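You operate a simulated robot arm through the tools that you are given. There is no shell and no other tool. Be economical: measure what you need, move in short steps, check, and stop when the job is done.

The job below is to be done with a simulated robot arm. You get a single attempt, and the scene is never put back.

TASK
Shut the table leaf.

The check looks at the end state, three seconds after you hand in, the way a careful person would. Anything else that was tipped, shoved, dropped, spilled or broken makes it a failure.

THE ROBOT
A 6-joint arm with a two-finger parallel gripper, fixed in place. Base frame: the origin is at the foot of the arm, x ahead of it, y to its left, z up. Readings come in mm, degrees, newtons and seconds.
With the tool pointing down near the work surface it reaches from about 160 to 600 mm from the base axis. Its first joint turns from -66.0 to 66.0 degrees. Payload 2.7 kg.
The tool frame sits at the grasp point between the pads (the TCP): z along the fingers, y along the line on which they close. The tips reach 23 mm beyond it. The gripper opens to 94 mm. The fingers are 38 mm wide and 10 mm thick; the gripper's body (54 by 96 mm) begins 39 mm behind the TCP.
Orientation is that of the tool frame in the base frame, as a unit quaternion [x, y, z, w]. With the fingers straight down and closing along the base's y, the tool's x points along the base's -x, its y along +y and its z along -z.

THE INTERFACE
- The arm moves only by the tool send_rows. Its argument "series" is a list of rows, each a list of 7 numbers: the opening, from 0 (shut) to 1 (fully open), then the shift along the tool's x, y, z in units of 25 mm (1.0 is 25 mm), then the turn, a rotation vector about the tool's x, y, z in units of 6 degrees (1.0 is 6 degrees). In form: [[grip, x, y, z, rx, ry, rz], ...]. A call has 1 to 10 rows; each row shifts and turns the commanded pose from where the row before left it, along the tool's axes as they then stand. A call with a number of a shift or a turn outside -1 to 1 is refused whole. Each row takes 0.2 s and may step no farther than 50 mm and 8.6 degrees from the row before; otherwise, or with a gripper value out of range, the whole call is refused. Where a pose cannot be reached the arm comes as near as it can. A force on the tool above 40 N (or 10 N above the force at the start of the call, whichever is more), or a blocked arm, ends the call early, and 0.2 s more pass. Each finger travels about 45 mm/s and halts on what it meets, pressing with about 25 N; the grip force reading is that of the motor and also rises with nothing between the fingers. The clock runs only during rows and for 0.2 s after the last one: add rows that do not move to give the fingers time. It gives the time, the measured TCP pose, the force on the tool (base axes), the opening and the grip force at its end, in the units of the frame above (readings bear some noise).
- Cameras (640 x 400 px; columns grow to the right, rows downward): "scene" is fixed at [51.8, -440.8, 1388.3]; the picture's right is [0.89, -0.45, 0.00], its down [-0.37, -0.74, -0.56] and it looks along [0.25, 0.50, -0.83] (base axes); focal length 317 px, centre (320, 200). "wrist" rides on the gripper at [-39, 0, -44] in the tool frame; the picture's right is [0.00, -1.00, 0.00], its down [0.97, 0.00, -0.24] and it looks along [0.24, 0.00, 0.97] (tool axes); focal length 218 px, centre (320, 200).
- camera(camera): a new picture of that camera. No time passes.
- measure_at(camera, pixels): there is no depth. For up to 12 entries [column, row, z] of the newest picture of that camera ("zoom" is the newest enlarged one), the place [x, y] in the base frame at which the ray of that pixel passes the height z, good to about 2 mm, but the place of the scene camera against the robot may be out by one fixed shift of up to 18 mm in any direction. No time passes.
- enlarge(camera, box): a new picture of the part [left, top, right, bottom] of that camera's present view, enlarged. No time passes.
- job_done(): hands the job in; it is judged then, once.

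Go step by step. Measure first, check grasps and placings, and put right what went wrong. The budget is 60 turns and 26 pictures, counting those below and the enlarged ones. Unless the task says otherwise, let go and move clear before handing in, and close with one line.

The tools are called after "Request:" as name(argument=value, ...) on one line, values as JSON. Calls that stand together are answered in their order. send_rows: Moves the arm, as the interface text tells. Its arguments: {"type":"object","properties":{"series":{"type":"array","items":{"type":"array","items":{"type":"number"}}}},"required":["series"]} The other tools are called the same way: camera (camera) takes a picture; measure_at (camera, pixels) gives the place at which the rays of pixels pass given heights; enlarge (camera, box) takes an enlarged picture of a part of a camera's view; job_done () hands the job in.

At the start:

```text
clock: 0.0
ee_pos: [461.3, -136.9, 908.1]
orientation: [0.0, 1.0, 0.0, 0.0]
force: [-0.4, 0.5, 0.0]
opening: 94.1
grip_force: 0.2
```

scene: 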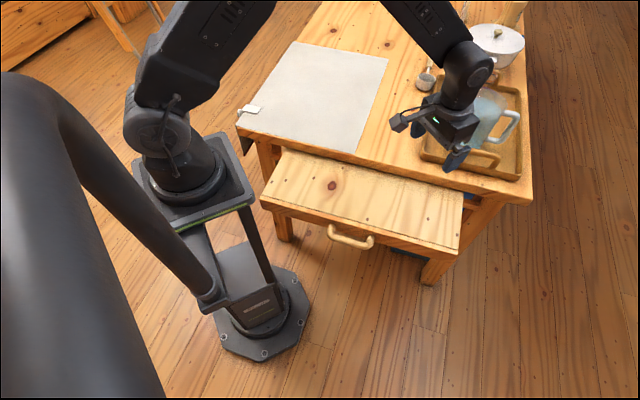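
wrist: 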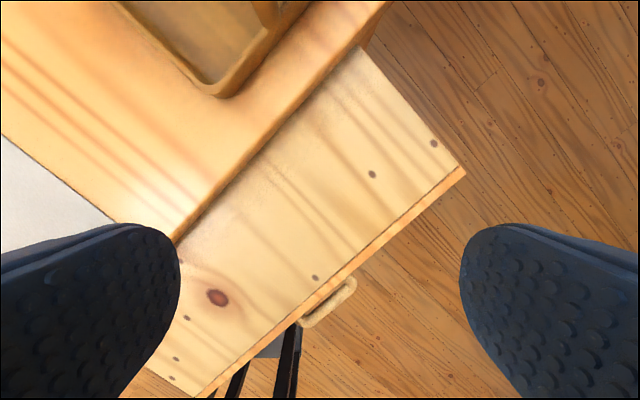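

The leaf is a pull-out board below the table top, with a handle on its front (scene 350,238), and it needs pushing in along roughly +x, +y. I'll measure its corners with both cameras first.

Request:
measure_at(camera="wrist", pixels=[[465, 168, 600], [200, 395, 600], [170, 240, 624], [385, 5, 624], [357, 48, 600], [335, 305, 580], [335, 305, 560], [465, 168, 580], [200, 395, 580]])

Request:
measure_at(camera="scene", pixels=[[260, 198, 600], [459, 250, 600], [282, 150, 600], [463, 195, 600], [237, 125, 624], [530, 203, 624], [330, 235, 580], [372, 243, 580], [330, 235, 560], [372, 243, 560], [459, 250, 580], [260, 198, 580]])

Request:
enlarge(camera="scene", box=[230, 110, 550, 310])

```text
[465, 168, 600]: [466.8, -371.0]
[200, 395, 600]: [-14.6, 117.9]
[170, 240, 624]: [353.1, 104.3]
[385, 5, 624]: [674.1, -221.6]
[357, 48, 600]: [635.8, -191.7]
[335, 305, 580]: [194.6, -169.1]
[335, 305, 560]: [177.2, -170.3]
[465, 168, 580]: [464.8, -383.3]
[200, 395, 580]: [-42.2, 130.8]
```

```text
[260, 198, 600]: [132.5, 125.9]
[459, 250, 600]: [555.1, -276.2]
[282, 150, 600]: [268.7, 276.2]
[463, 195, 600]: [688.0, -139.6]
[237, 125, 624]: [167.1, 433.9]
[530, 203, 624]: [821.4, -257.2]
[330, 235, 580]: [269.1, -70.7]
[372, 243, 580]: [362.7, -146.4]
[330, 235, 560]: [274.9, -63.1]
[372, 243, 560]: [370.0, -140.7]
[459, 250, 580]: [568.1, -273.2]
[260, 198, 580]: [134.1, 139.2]
```

```text
2.00 times, centred on (390, 210) of scene
```

zoom: 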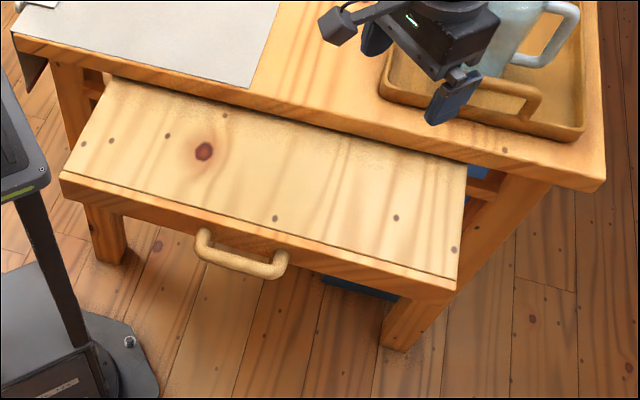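

Intersecting the two cameras' rays for the leaf's front right corner (wrist 465,168 and scene 459,250) puts the leaf near z≈717, with the table top near 740, so 624 looks wrong here. I'll re-measure at those heights.

Request:
measure_at(camera="wrist", pixels=[[465, 168, 718], [200, 395, 718], [358, 48, 718], [390, 3, 740], [215, 97, 740], [302, 325, 700], [355, 282, 700], [302, 325, 680], [355, 282, 680], [217, 297, 718], [315, 278, 718], [434, 143, 718]])

Request:
measure_at(camera="zoom", pixels=[[457, 279, 718], [60, 173, 718], [204, 151, 718], [275, 218, 718], [454, 250, 718], [605, 185, 740], [12, 35, 740], [205, 260, 690], [280, 275, 690], [60, 197, 690], [455, 295, 690], [380, 98, 740]])

```text
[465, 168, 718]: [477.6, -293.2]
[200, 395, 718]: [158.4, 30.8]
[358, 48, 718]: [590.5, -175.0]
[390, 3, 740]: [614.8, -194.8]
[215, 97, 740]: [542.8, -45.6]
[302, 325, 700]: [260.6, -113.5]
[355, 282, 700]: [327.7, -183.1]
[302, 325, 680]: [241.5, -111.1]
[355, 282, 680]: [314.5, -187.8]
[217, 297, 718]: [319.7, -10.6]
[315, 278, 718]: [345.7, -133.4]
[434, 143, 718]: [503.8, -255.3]
```

```text
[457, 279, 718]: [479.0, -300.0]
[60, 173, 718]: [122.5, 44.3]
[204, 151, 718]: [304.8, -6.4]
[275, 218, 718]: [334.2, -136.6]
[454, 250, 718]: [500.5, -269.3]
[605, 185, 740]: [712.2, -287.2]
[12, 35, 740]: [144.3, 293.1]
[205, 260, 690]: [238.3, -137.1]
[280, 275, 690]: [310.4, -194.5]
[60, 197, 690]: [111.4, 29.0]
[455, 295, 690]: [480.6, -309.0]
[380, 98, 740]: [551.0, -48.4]
```

Comparing the two leaf nails and the knot in both views suggests the leaf is nearer z≈692, with the scene camera shifted about 15 mm. I'll move the wrist camera for a second viewpoint and settle the heights with that camera alone.

Request:
send_rows(series=[[1, 0.9, -0.4, 0, 0, 0, 0], [1, 0.9, -0.4, 0, 0, 0, 0], [1, 0.9, -0.4, 0, 0, 0, 0], [1, 0.9, -0.4, 0, 0, 0, 0], [1, 0.9, -0.4, 0, 0, 0, 0], [1, 0, 0, 0, 0, 0, 0]])

Request:
camera(camera="wrist")

```text
clock: 1.4
ee_pos: [348.4, -186.5, 909.7]
orientation: [-0.001, 1.0, 0.0, 0.0]
force: [-0.6, -0.1, 0.8]
opening: 94.3
grip_force: 0.0
```

```text
22 pictures are left
```

wrist: 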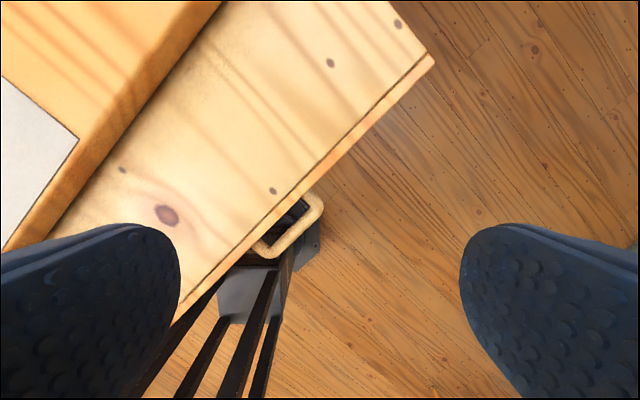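

The nails and knot are visible again at (273,191), (397,24) and (166,215). I'll measure them at two heights.

Request:
measure_at(camera="wrist", pixels=[[273, 191, 718], [273, 191, 690], [166, 215, 718], [166, 215, 690], [397, 24, 718], [397, 24, 690], [434, 55, 690], [322, 210, 680], [270, 258, 680], [265, 217, 690], [78, 138, 718], [220, 3, 718]])

```text
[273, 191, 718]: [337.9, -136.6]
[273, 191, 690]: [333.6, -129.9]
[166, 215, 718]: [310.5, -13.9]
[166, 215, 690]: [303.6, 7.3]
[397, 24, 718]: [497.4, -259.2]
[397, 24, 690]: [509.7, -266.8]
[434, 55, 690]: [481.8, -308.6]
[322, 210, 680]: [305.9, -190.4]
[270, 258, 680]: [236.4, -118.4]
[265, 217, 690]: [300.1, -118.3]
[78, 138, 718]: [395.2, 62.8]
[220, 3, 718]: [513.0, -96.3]
```

The wrist-only stereo is consistent: leaf top z≈702, fascia down to about 657, handle bar around z≈676 with its outer centre near (271,-154). The push direction is about (0.717, 0.697), and roughly 165 mm is needed. I'll close the fingers, pull back, and yaw so tool y lies along the push.

Request:
send_rows(series=[[0, 0.92, 0, 0, 0, 0, 0], [0, 0.92, 0, 0, 0, 0, 0], [0, 0.92, 0, 0, 0, 0, 0], [0, 0.92, -0.1, 0, 0, 0, 0], [0, 0.92, -0.1, 0, 0, 0, 0], [0, 0, 0, 0, 0, 0, 0.96], [0, 0, 0, 0, 0, 0, 0.96], [0, 0, 0, 0, 0, 0, 0.96], [0, 0, 0, 0, 0, 0, 0.96], [0, 0, 0, 0, 0, 0, 0.96]])

Request:
send_rows(series=[[0, 0, 0, 0, 0, 0, 0.96], [0, 0, 0, 0, 0, 0, 0.96], [0, 0, 0, 0, 0, 0, 0.96], [0, 0, 0, 0, -1, 0, 0], [0, 0, 0, 0, -1, 0, 0], [0, 0, 0, 0, -1, 0, 0], [0, 0, 0, 0, -1, 0, 0], [0, 0, 0, 0, 0, 0, 0], [0, 0, 0, 0, 0, 0, 0]])

Request:
camera(camera="scene")

```text
clock: 3.6
ee_pos: [234.1, -193.1, 908.3]
orientation: [0.25, 0.968, 0.0, 0.0]
force: [-0.6, 0.8, -0.2]
opening: 0.2
grip_force: 24.3
```

```text
clock: 5.6
ee_pos: [234.2, -191.4, 907.8]
orientation: [0.384, 0.9, 0.191, 0.082]
force: [-0.5, 0.4, -0.5]
opening: 0.1
grip_force: 24.3
```

```text
21 pictures are left
```

scene: 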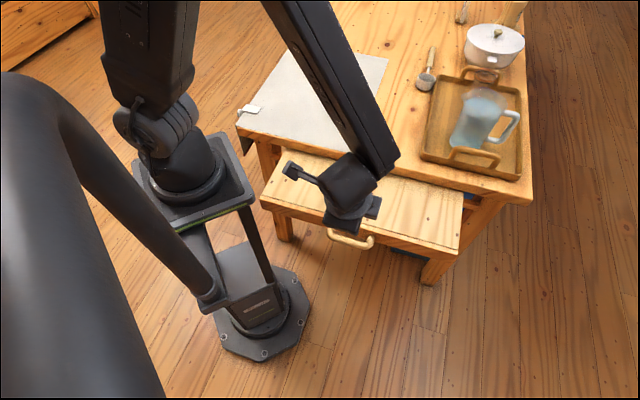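

The tilt came out right, with the fingers pointing forward and down at 24°. Next I descend straight down about 170 mm and check.

Request:
send_rows(series=[[0, 0, -0.407, 0.914, 0, 0, 0], [0, 0, -0.407, 0.914, 0, 0, 0], [0, 0, -0.407, 0.914, 0, 0, 0], [0, 0, -0.407, 0.914, 0, 0, 0], [0, 0, -0.407, 0.914, 0, 0, 0], [0, 0, -0.407, 0.914, 0, 0, 0], [0, 0, -0.407, 0.914, 0, 0, 0], [0, 0, 0, 0, 0, 0, 0]])

Request:
enlarge(camera="scene", box=[230, 110, 550, 310])

Request:
camera(camera="wrist")

```text
clock: 7.4
ee_pos: [234.2, -193.0, 731.8]
orientation: [0.383, 0.9, 0.19, 0.082]
force: [-0.2, 0.1, -0.1]
opening: 0.0
grip_force: 25.3
```

```text
2.00 times, centred on (390, 210) of scene
```

zoom: 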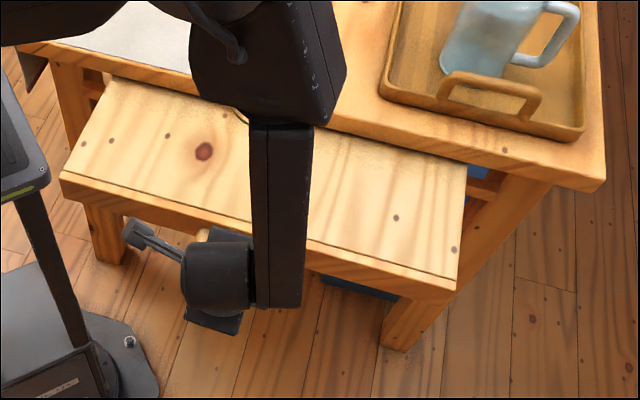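

```text
19 pictures are left
```

wrist: 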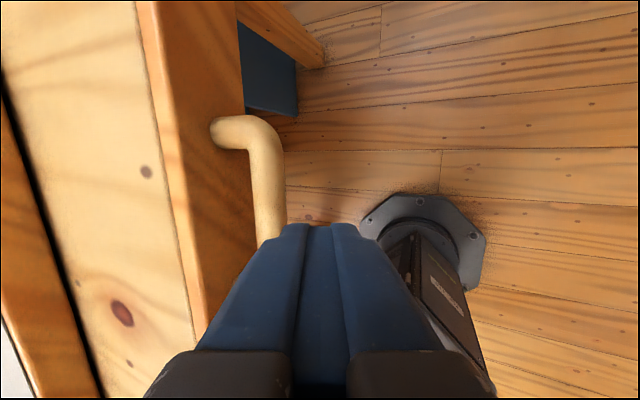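

The fingers are outside the bar, whose outer edge is near (285,205) in the wrist view. I'll measure it and the cloth and table points from this viewpoint.

Request:
measure_at(camera="wrist", pixels=[[286, 205, 676], [280, 140, 676], [286, 205, 665], [280, 140, 665], [205, 320, 702], [150, 60, 702], [147, 172, 702], [122, 314, 702], [242, 60, 657], [60, 250, 720], [275, 232, 676]])

```text
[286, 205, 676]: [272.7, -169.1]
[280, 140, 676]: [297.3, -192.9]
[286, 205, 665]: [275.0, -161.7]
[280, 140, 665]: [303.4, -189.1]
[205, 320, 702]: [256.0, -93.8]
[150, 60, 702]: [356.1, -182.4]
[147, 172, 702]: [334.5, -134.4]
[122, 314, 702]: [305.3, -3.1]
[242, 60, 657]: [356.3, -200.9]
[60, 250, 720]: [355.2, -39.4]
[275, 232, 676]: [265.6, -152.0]
```

The repeated views now put the bar at z≈664, with its outer face about 37 mm ahead of my contact point and the along-edge centring good to 3 mm. I'll descend to TCP z≈671, then approach the bar.

Request:
send_rows(series=[[0, 0, -0.33, 0.74, 0, 0, 0], [0, 0, -0.33, 0.74, 0, 0, 0], [0, 0, -0.33, 0.74, 0, 0, 0], [0, 0, 0.366, 0.163, 0, 0, 0], [0, 0, 0.366, 0.163, 0, 0, 0], [0, 0, 0.366, 0.163, 0, 0, 0], [0, 0, 0, 0, 0, 0, 0]])

Request:
camera(camera="wrist")

```text
clock: 9.0
ee_pos: [257.9, -171.1, 671.8]
orientation: [0.383, 0.9, 0.191, 0.081]
force: [-0.5, -0.6, -0.5]
opening: 0.0
grip_force: 24.6
```

```text
18 pictures are left
```

wrist: 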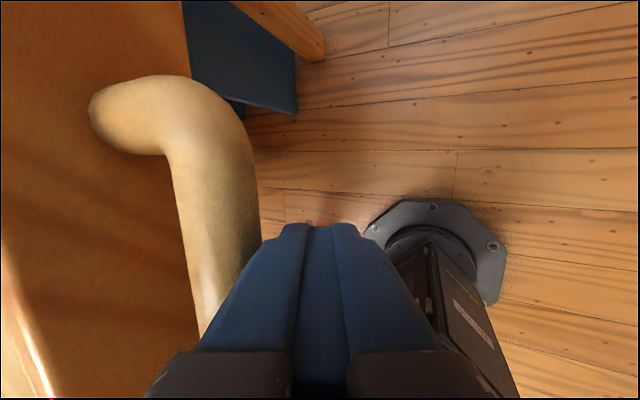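

The finger side sits right beside the bar, and no contact force shows yet. I'll push forward in 10 mm rows.

Request:
send_rows(series=[[0, 0, 0.366, 0.163, 0, 0, 0], [0, 0, 0.366, 0.163, 0, 0, 0], [0, 0, 0.366, 0.163, 0, 0, 0], [0, 0, 0.366, 0.163, 0, 0, 0], [0, 0, 0, 0, 0, 0, 0]])

Request:
camera(camera="scene")

```text
clock: 10.2
ee_pos: [285.5, -144.1, 671.3]
orientation: [0.383, 0.9, 0.192, 0.083]
force: [-1.5, -3.3, 0.4]
opening: 0.0
grip_force: 25.2
```

```text
17 pictures are left
```

scene: 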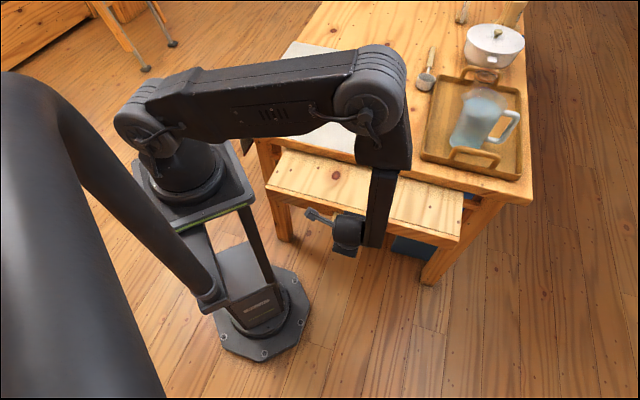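

The leaf moved in with only about 4 N, and the tools on the table are undisturbed. I'll keep going.

Request:
send_rows(series=[[0, 0, 0.366, 0.163, 0, 0, 0], [0, 0, 0.366, 0.163, 0, 0, 0], [0, 0, 0.366, 0.163, 0, 0, 0], [0, 0, 0.366, 0.163, 0, 0, 0], [0, 0, 0.366, 0.163, 0, 0, 0], [0, 0, 0.366, 0.163, 0, 0, 0], [0, 0, 0, 0, 0, 0, 0]])

Request:
camera(camera="scene")

Request:
camera(camera="wrist")

```text
clock: 11.8
ee_pos: [329.3, -101.4, 672.1]
orientation: [0.383, 0.9, 0.192, 0.081]
force: [-4.3, -0.9, 0.4]
opening: 0.1
grip_force: 25.2
```

```text
16 pictures are left
```

scene: 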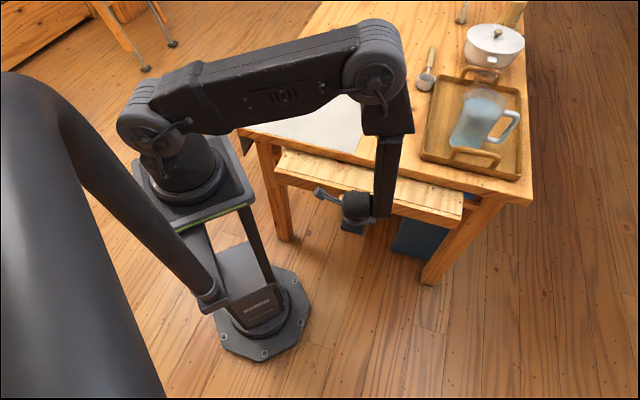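

```text
15 pictures are left
```

wrist: 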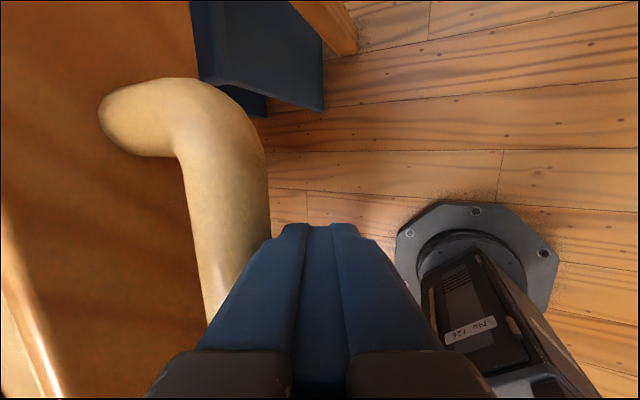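

Tracking is straight, with about half of the leaf still out. I'll push another 50 mm.

Request:
send_rows(series=[[0, 0, 0.366, 0.163, 0, 0, 0], [0, 0, 0.366, 0.163, 0, 0, 0], [0, 0, 0.366, 0.163, 0, 0, 0], [0, 0, 0.366, 0.163, 0, 0, 0], [0, 0, 0.366, 0.163, 0, 0, 0], [0, 0, 0, 0, 0, 0, 0]])

Request:
enlarge(camera="scene", box=[230, 110, 550, 310])

Request:
camera(camera="wrist")

```text
clock: 13.2
ee_pos: [364.6, -66.0, 672.8]
orientation: [0.383, 0.9, 0.191, 0.082]
force: [-1.7, -2.2, 0.2]
opening: 0.0
grip_force: 25.2
```

```text
2.00 times, centred on (390, 210) of scene
```

zoom: 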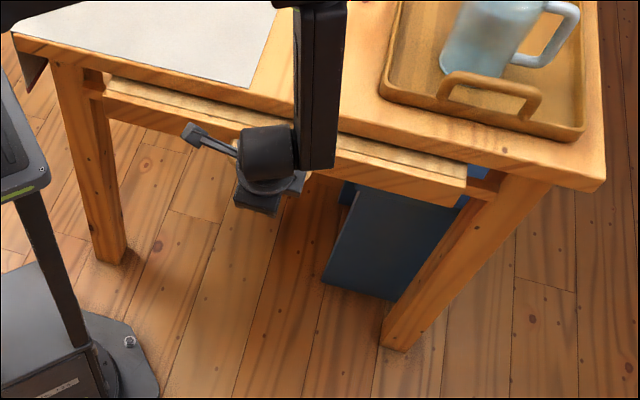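

```text
13 pictures are left
```

wrist: 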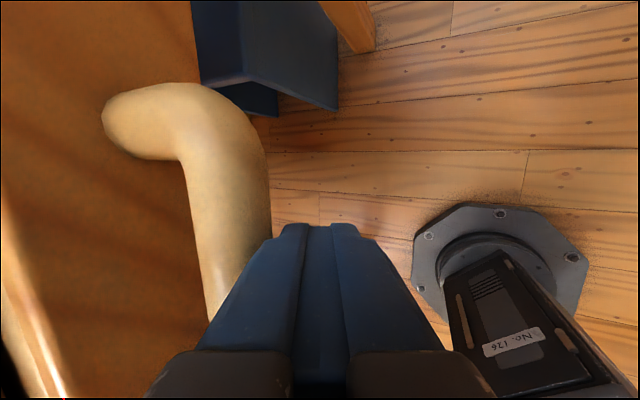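

Only a thin strip is left (zoom 110,85 to 465,185), about 20 mm. I'll do 20 mm more while watching the force.

Request:
send_rows(series=[[0, 0, 0.2, 0.089, 0, 0, 0], [0, 0, 0.2, 0.089, 0, 0, 0], [0, 0, 0.2, 0.089, 0, 0, 0], [0, 0, 0.2, 0.089, 0, 0, 0], [0, 0, 0, 0, 0, 0, 0]])

Request:
enlarge(camera="scene", box=[230, 110, 550, 310])

```text
clock: 14.4
ee_pos: [379.9, -51.3, 671.5]
orientation: [0.384, 0.9, 0.191, 0.081]
force: [-4.1, -0.8, 0.3]
opening: 0.0
grip_force: 24.7
```

```text
2.00 times, centred on (390, 210) of scene
```

zoom: 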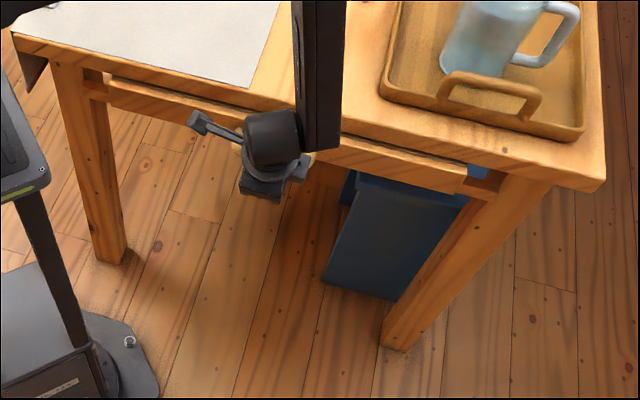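

It's nearly flush and there's still no end stop (about 4 N). I'll continue in small steps.

Request:
send_rows(series=[[0, 0, 0.146, 0.065, 0, 0, 0], [0, 0, 0.146, 0.065, 0, 0, 0], [0, 0, 0.146, 0.065, 0, 0, 0], [0, 0, 0, 0, 0, 0, 0]])

Request:
enlarge(camera="scene", box=[230, 110, 550, 310])

Request:
camera(camera="wrist")

```text
clock: 15.4
ee_pos: [389.2, -43.4, 672.1]
orientation: [0.383, 0.9, 0.191, 0.083]
force: [-1.4, -2.9, -0.6]
opening: 0.0
grip_force: 24.6
```

```text
2.00 times, centred on (390, 210) of scene
```

zoom: 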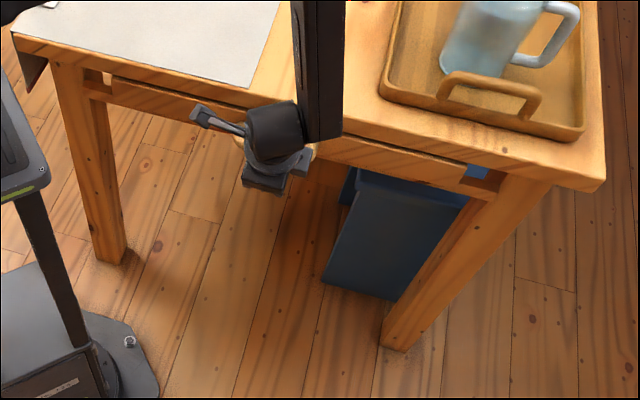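

```text
10 pictures are left
```

wrist: 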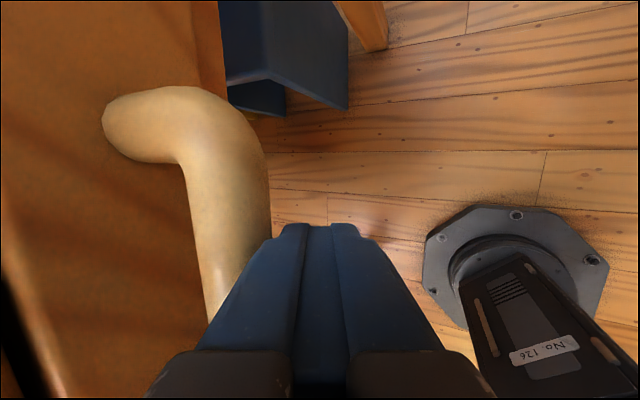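

There's still no stop, and the leaf face is now just under the table edge. I'll carry on in small steps until the resistance rises.

Request:
send_rows(series=[[0, 0, 0.146, 0.065, 0, 0, 0], [0, 0, 0.146, 0.065, 0, 0, 0], [0, 0, 0, 0, 0, 0, 0]])

Request:
send_rows(series=[[0, 0, 0.146, 0.065, 0, 0, 0], [0, 0, 0, 0, 0, 0, 0]])

Request:
enlarge(camera="scene", box=[230, 110, 550, 310])

```text
clock: 16.4
ee_pos: [393.3, -39.8, 670.7]
orientation: [0.384, 0.9, 0.187, 0.081]
force: [-4.5, -5.8, 2.9]
opening: 0.1
grip_force: 25.0
stopped in row 3: the force on the tool passed its limit (the readings are from after the stop); the commanded pose is now the measured one
```

```text
clock: 16.8
ee_pos: [393.2, -39.4, 671.2]
orientation: [0.383, 0.902, 0.185, 0.079]
force: [-4.7, -5.2, 2.9]
opening: 0.0
grip_force: 24.8
stopped in row 2: the force on the tool passed its limit (the readings are from after the stop); the commanded pose is now the measured one
```

```text
2.00 times, centred on (390, 210) of scene
```

zoom: 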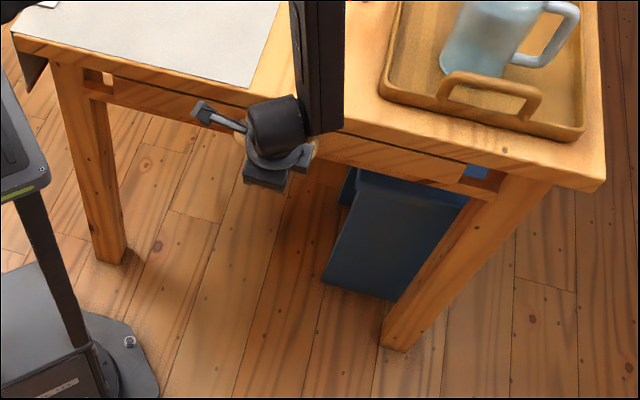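

A firm stop came at TCP (393,-40) after about 183 mm of travel. The gripper body should still be ~15 mm short of the table edge, so this is the leaf's own end stop. I'll back off 50 mm and rise to look.

Request:
send_rows(series=[[0, 0, -0.366, -0.163, 0, 0, 0], [0, 0, -0.73, -0.325, 0, 0, 0], [0, 0, -0.73, -0.325, 0, 0, 0], [0, 0, -0.73, -0.325, 0, 0, 0], [0, 0, -0.73, -0.325, 0, 0, 0], [0, 0, -0.73, -0.325, 0, 0, 0], [0, 0, 0, 0, 0, 0, 0]])

Request:
send_rows(series=[[0, 0, 0.407, -0.914, 0, 0, 0], [0, 0, 0.407, -0.914, 0, 0, 0], [0, 0, 0.407, -0.914, 0, 0, 0], [0, 0, 0.407, -0.914, 0, 0, 0], [0, 0, 0.407, -0.914, 0, 0, 0], [0, 0, 0.407, -0.914, 0, 0, 0], [0, 0, 0, 0, 0, 0, 0]])

Request:
camera(camera="scene")

Request:
camera(camera="wrist")

```text
clock: 18.4
ee_pos: [313.1, -114.8, 673.5]
orientation: [0.383, 0.901, 0.185, 0.08]
force: [0.1, -0.2, 0.5]
opening: 0.1
grip_force: 25.1
```

```text
clock: 20.0
ee_pos: [315.1, -113.1, 822.9]
orientation: [0.383, 0.901, 0.184, 0.08]
force: [0.1, 1.0, -0.6]
opening: 0.1
grip_force: 24.7
```

```text
8 pictures are left
```

scene: 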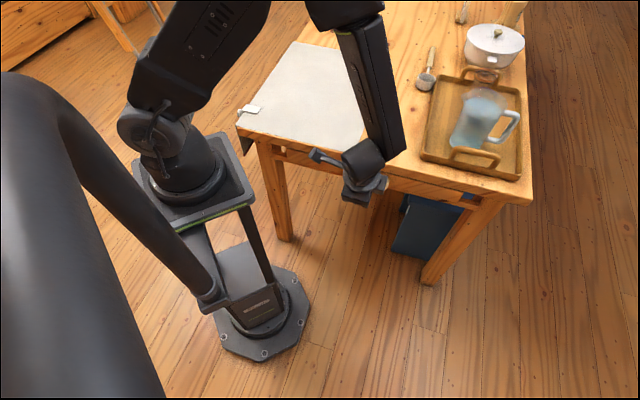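

```text
7 pictures are left
```

wrist: 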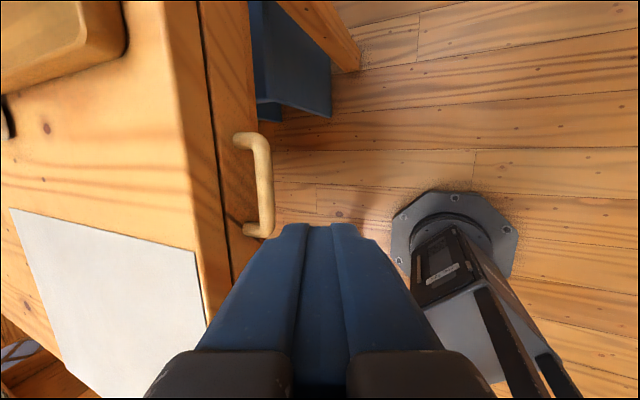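

From the wrist view the leaf face is tucked parallel under the table edge. I'll measure the handle bar (272,190) to confirm it didn't spring back, and look closer.

Request:
measure_at(camera="wrist", pixels=[[273, 165, 664], [276, 225, 664], [230, 60, 720], [212, 100, 702], [225, 230, 702]])

Request:
enlarge(camera="scene", box=[380, 150, 540, 250])

Request:
enlarge(camera="wrist", box=[140, 0, 340, 280])

```text
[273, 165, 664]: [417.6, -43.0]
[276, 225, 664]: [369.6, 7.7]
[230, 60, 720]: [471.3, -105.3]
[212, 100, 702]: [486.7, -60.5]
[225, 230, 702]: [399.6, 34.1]
```

```text
4.00 times, centred on (460, 200) of scene
```

zoom: 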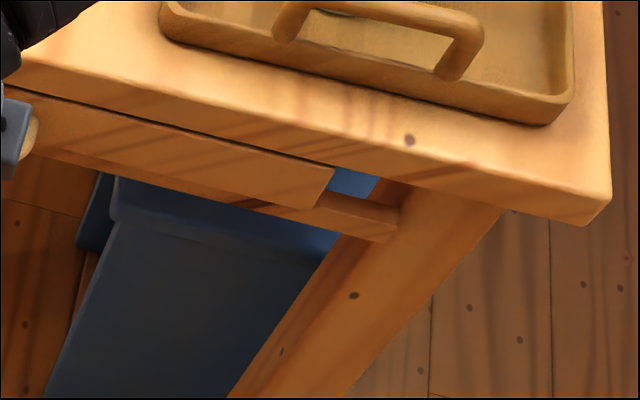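

```text
1.43 times, centred on (240, 140) of wrist
```

zoom: 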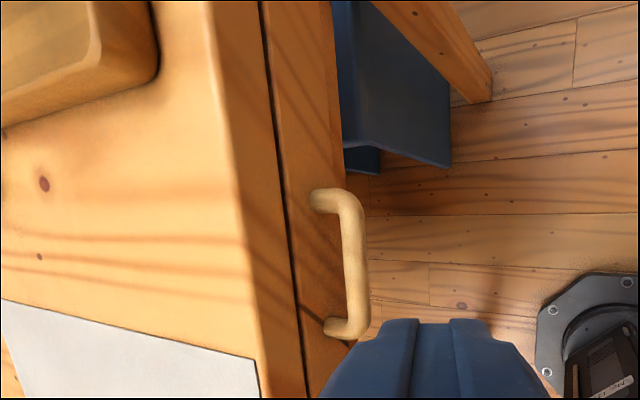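

The leaf is shut. I pushed it about 183 mm by its handle until it hit a firm stop, its face now sits under the table edge, it did not spring back, and nothing else in view has moved.

Request:
job_done()

```text
The job is handed in.
```

The table leaf is shut: I pushed it in against its end stop, moved the arm clear, and saw nothing else disturbed.
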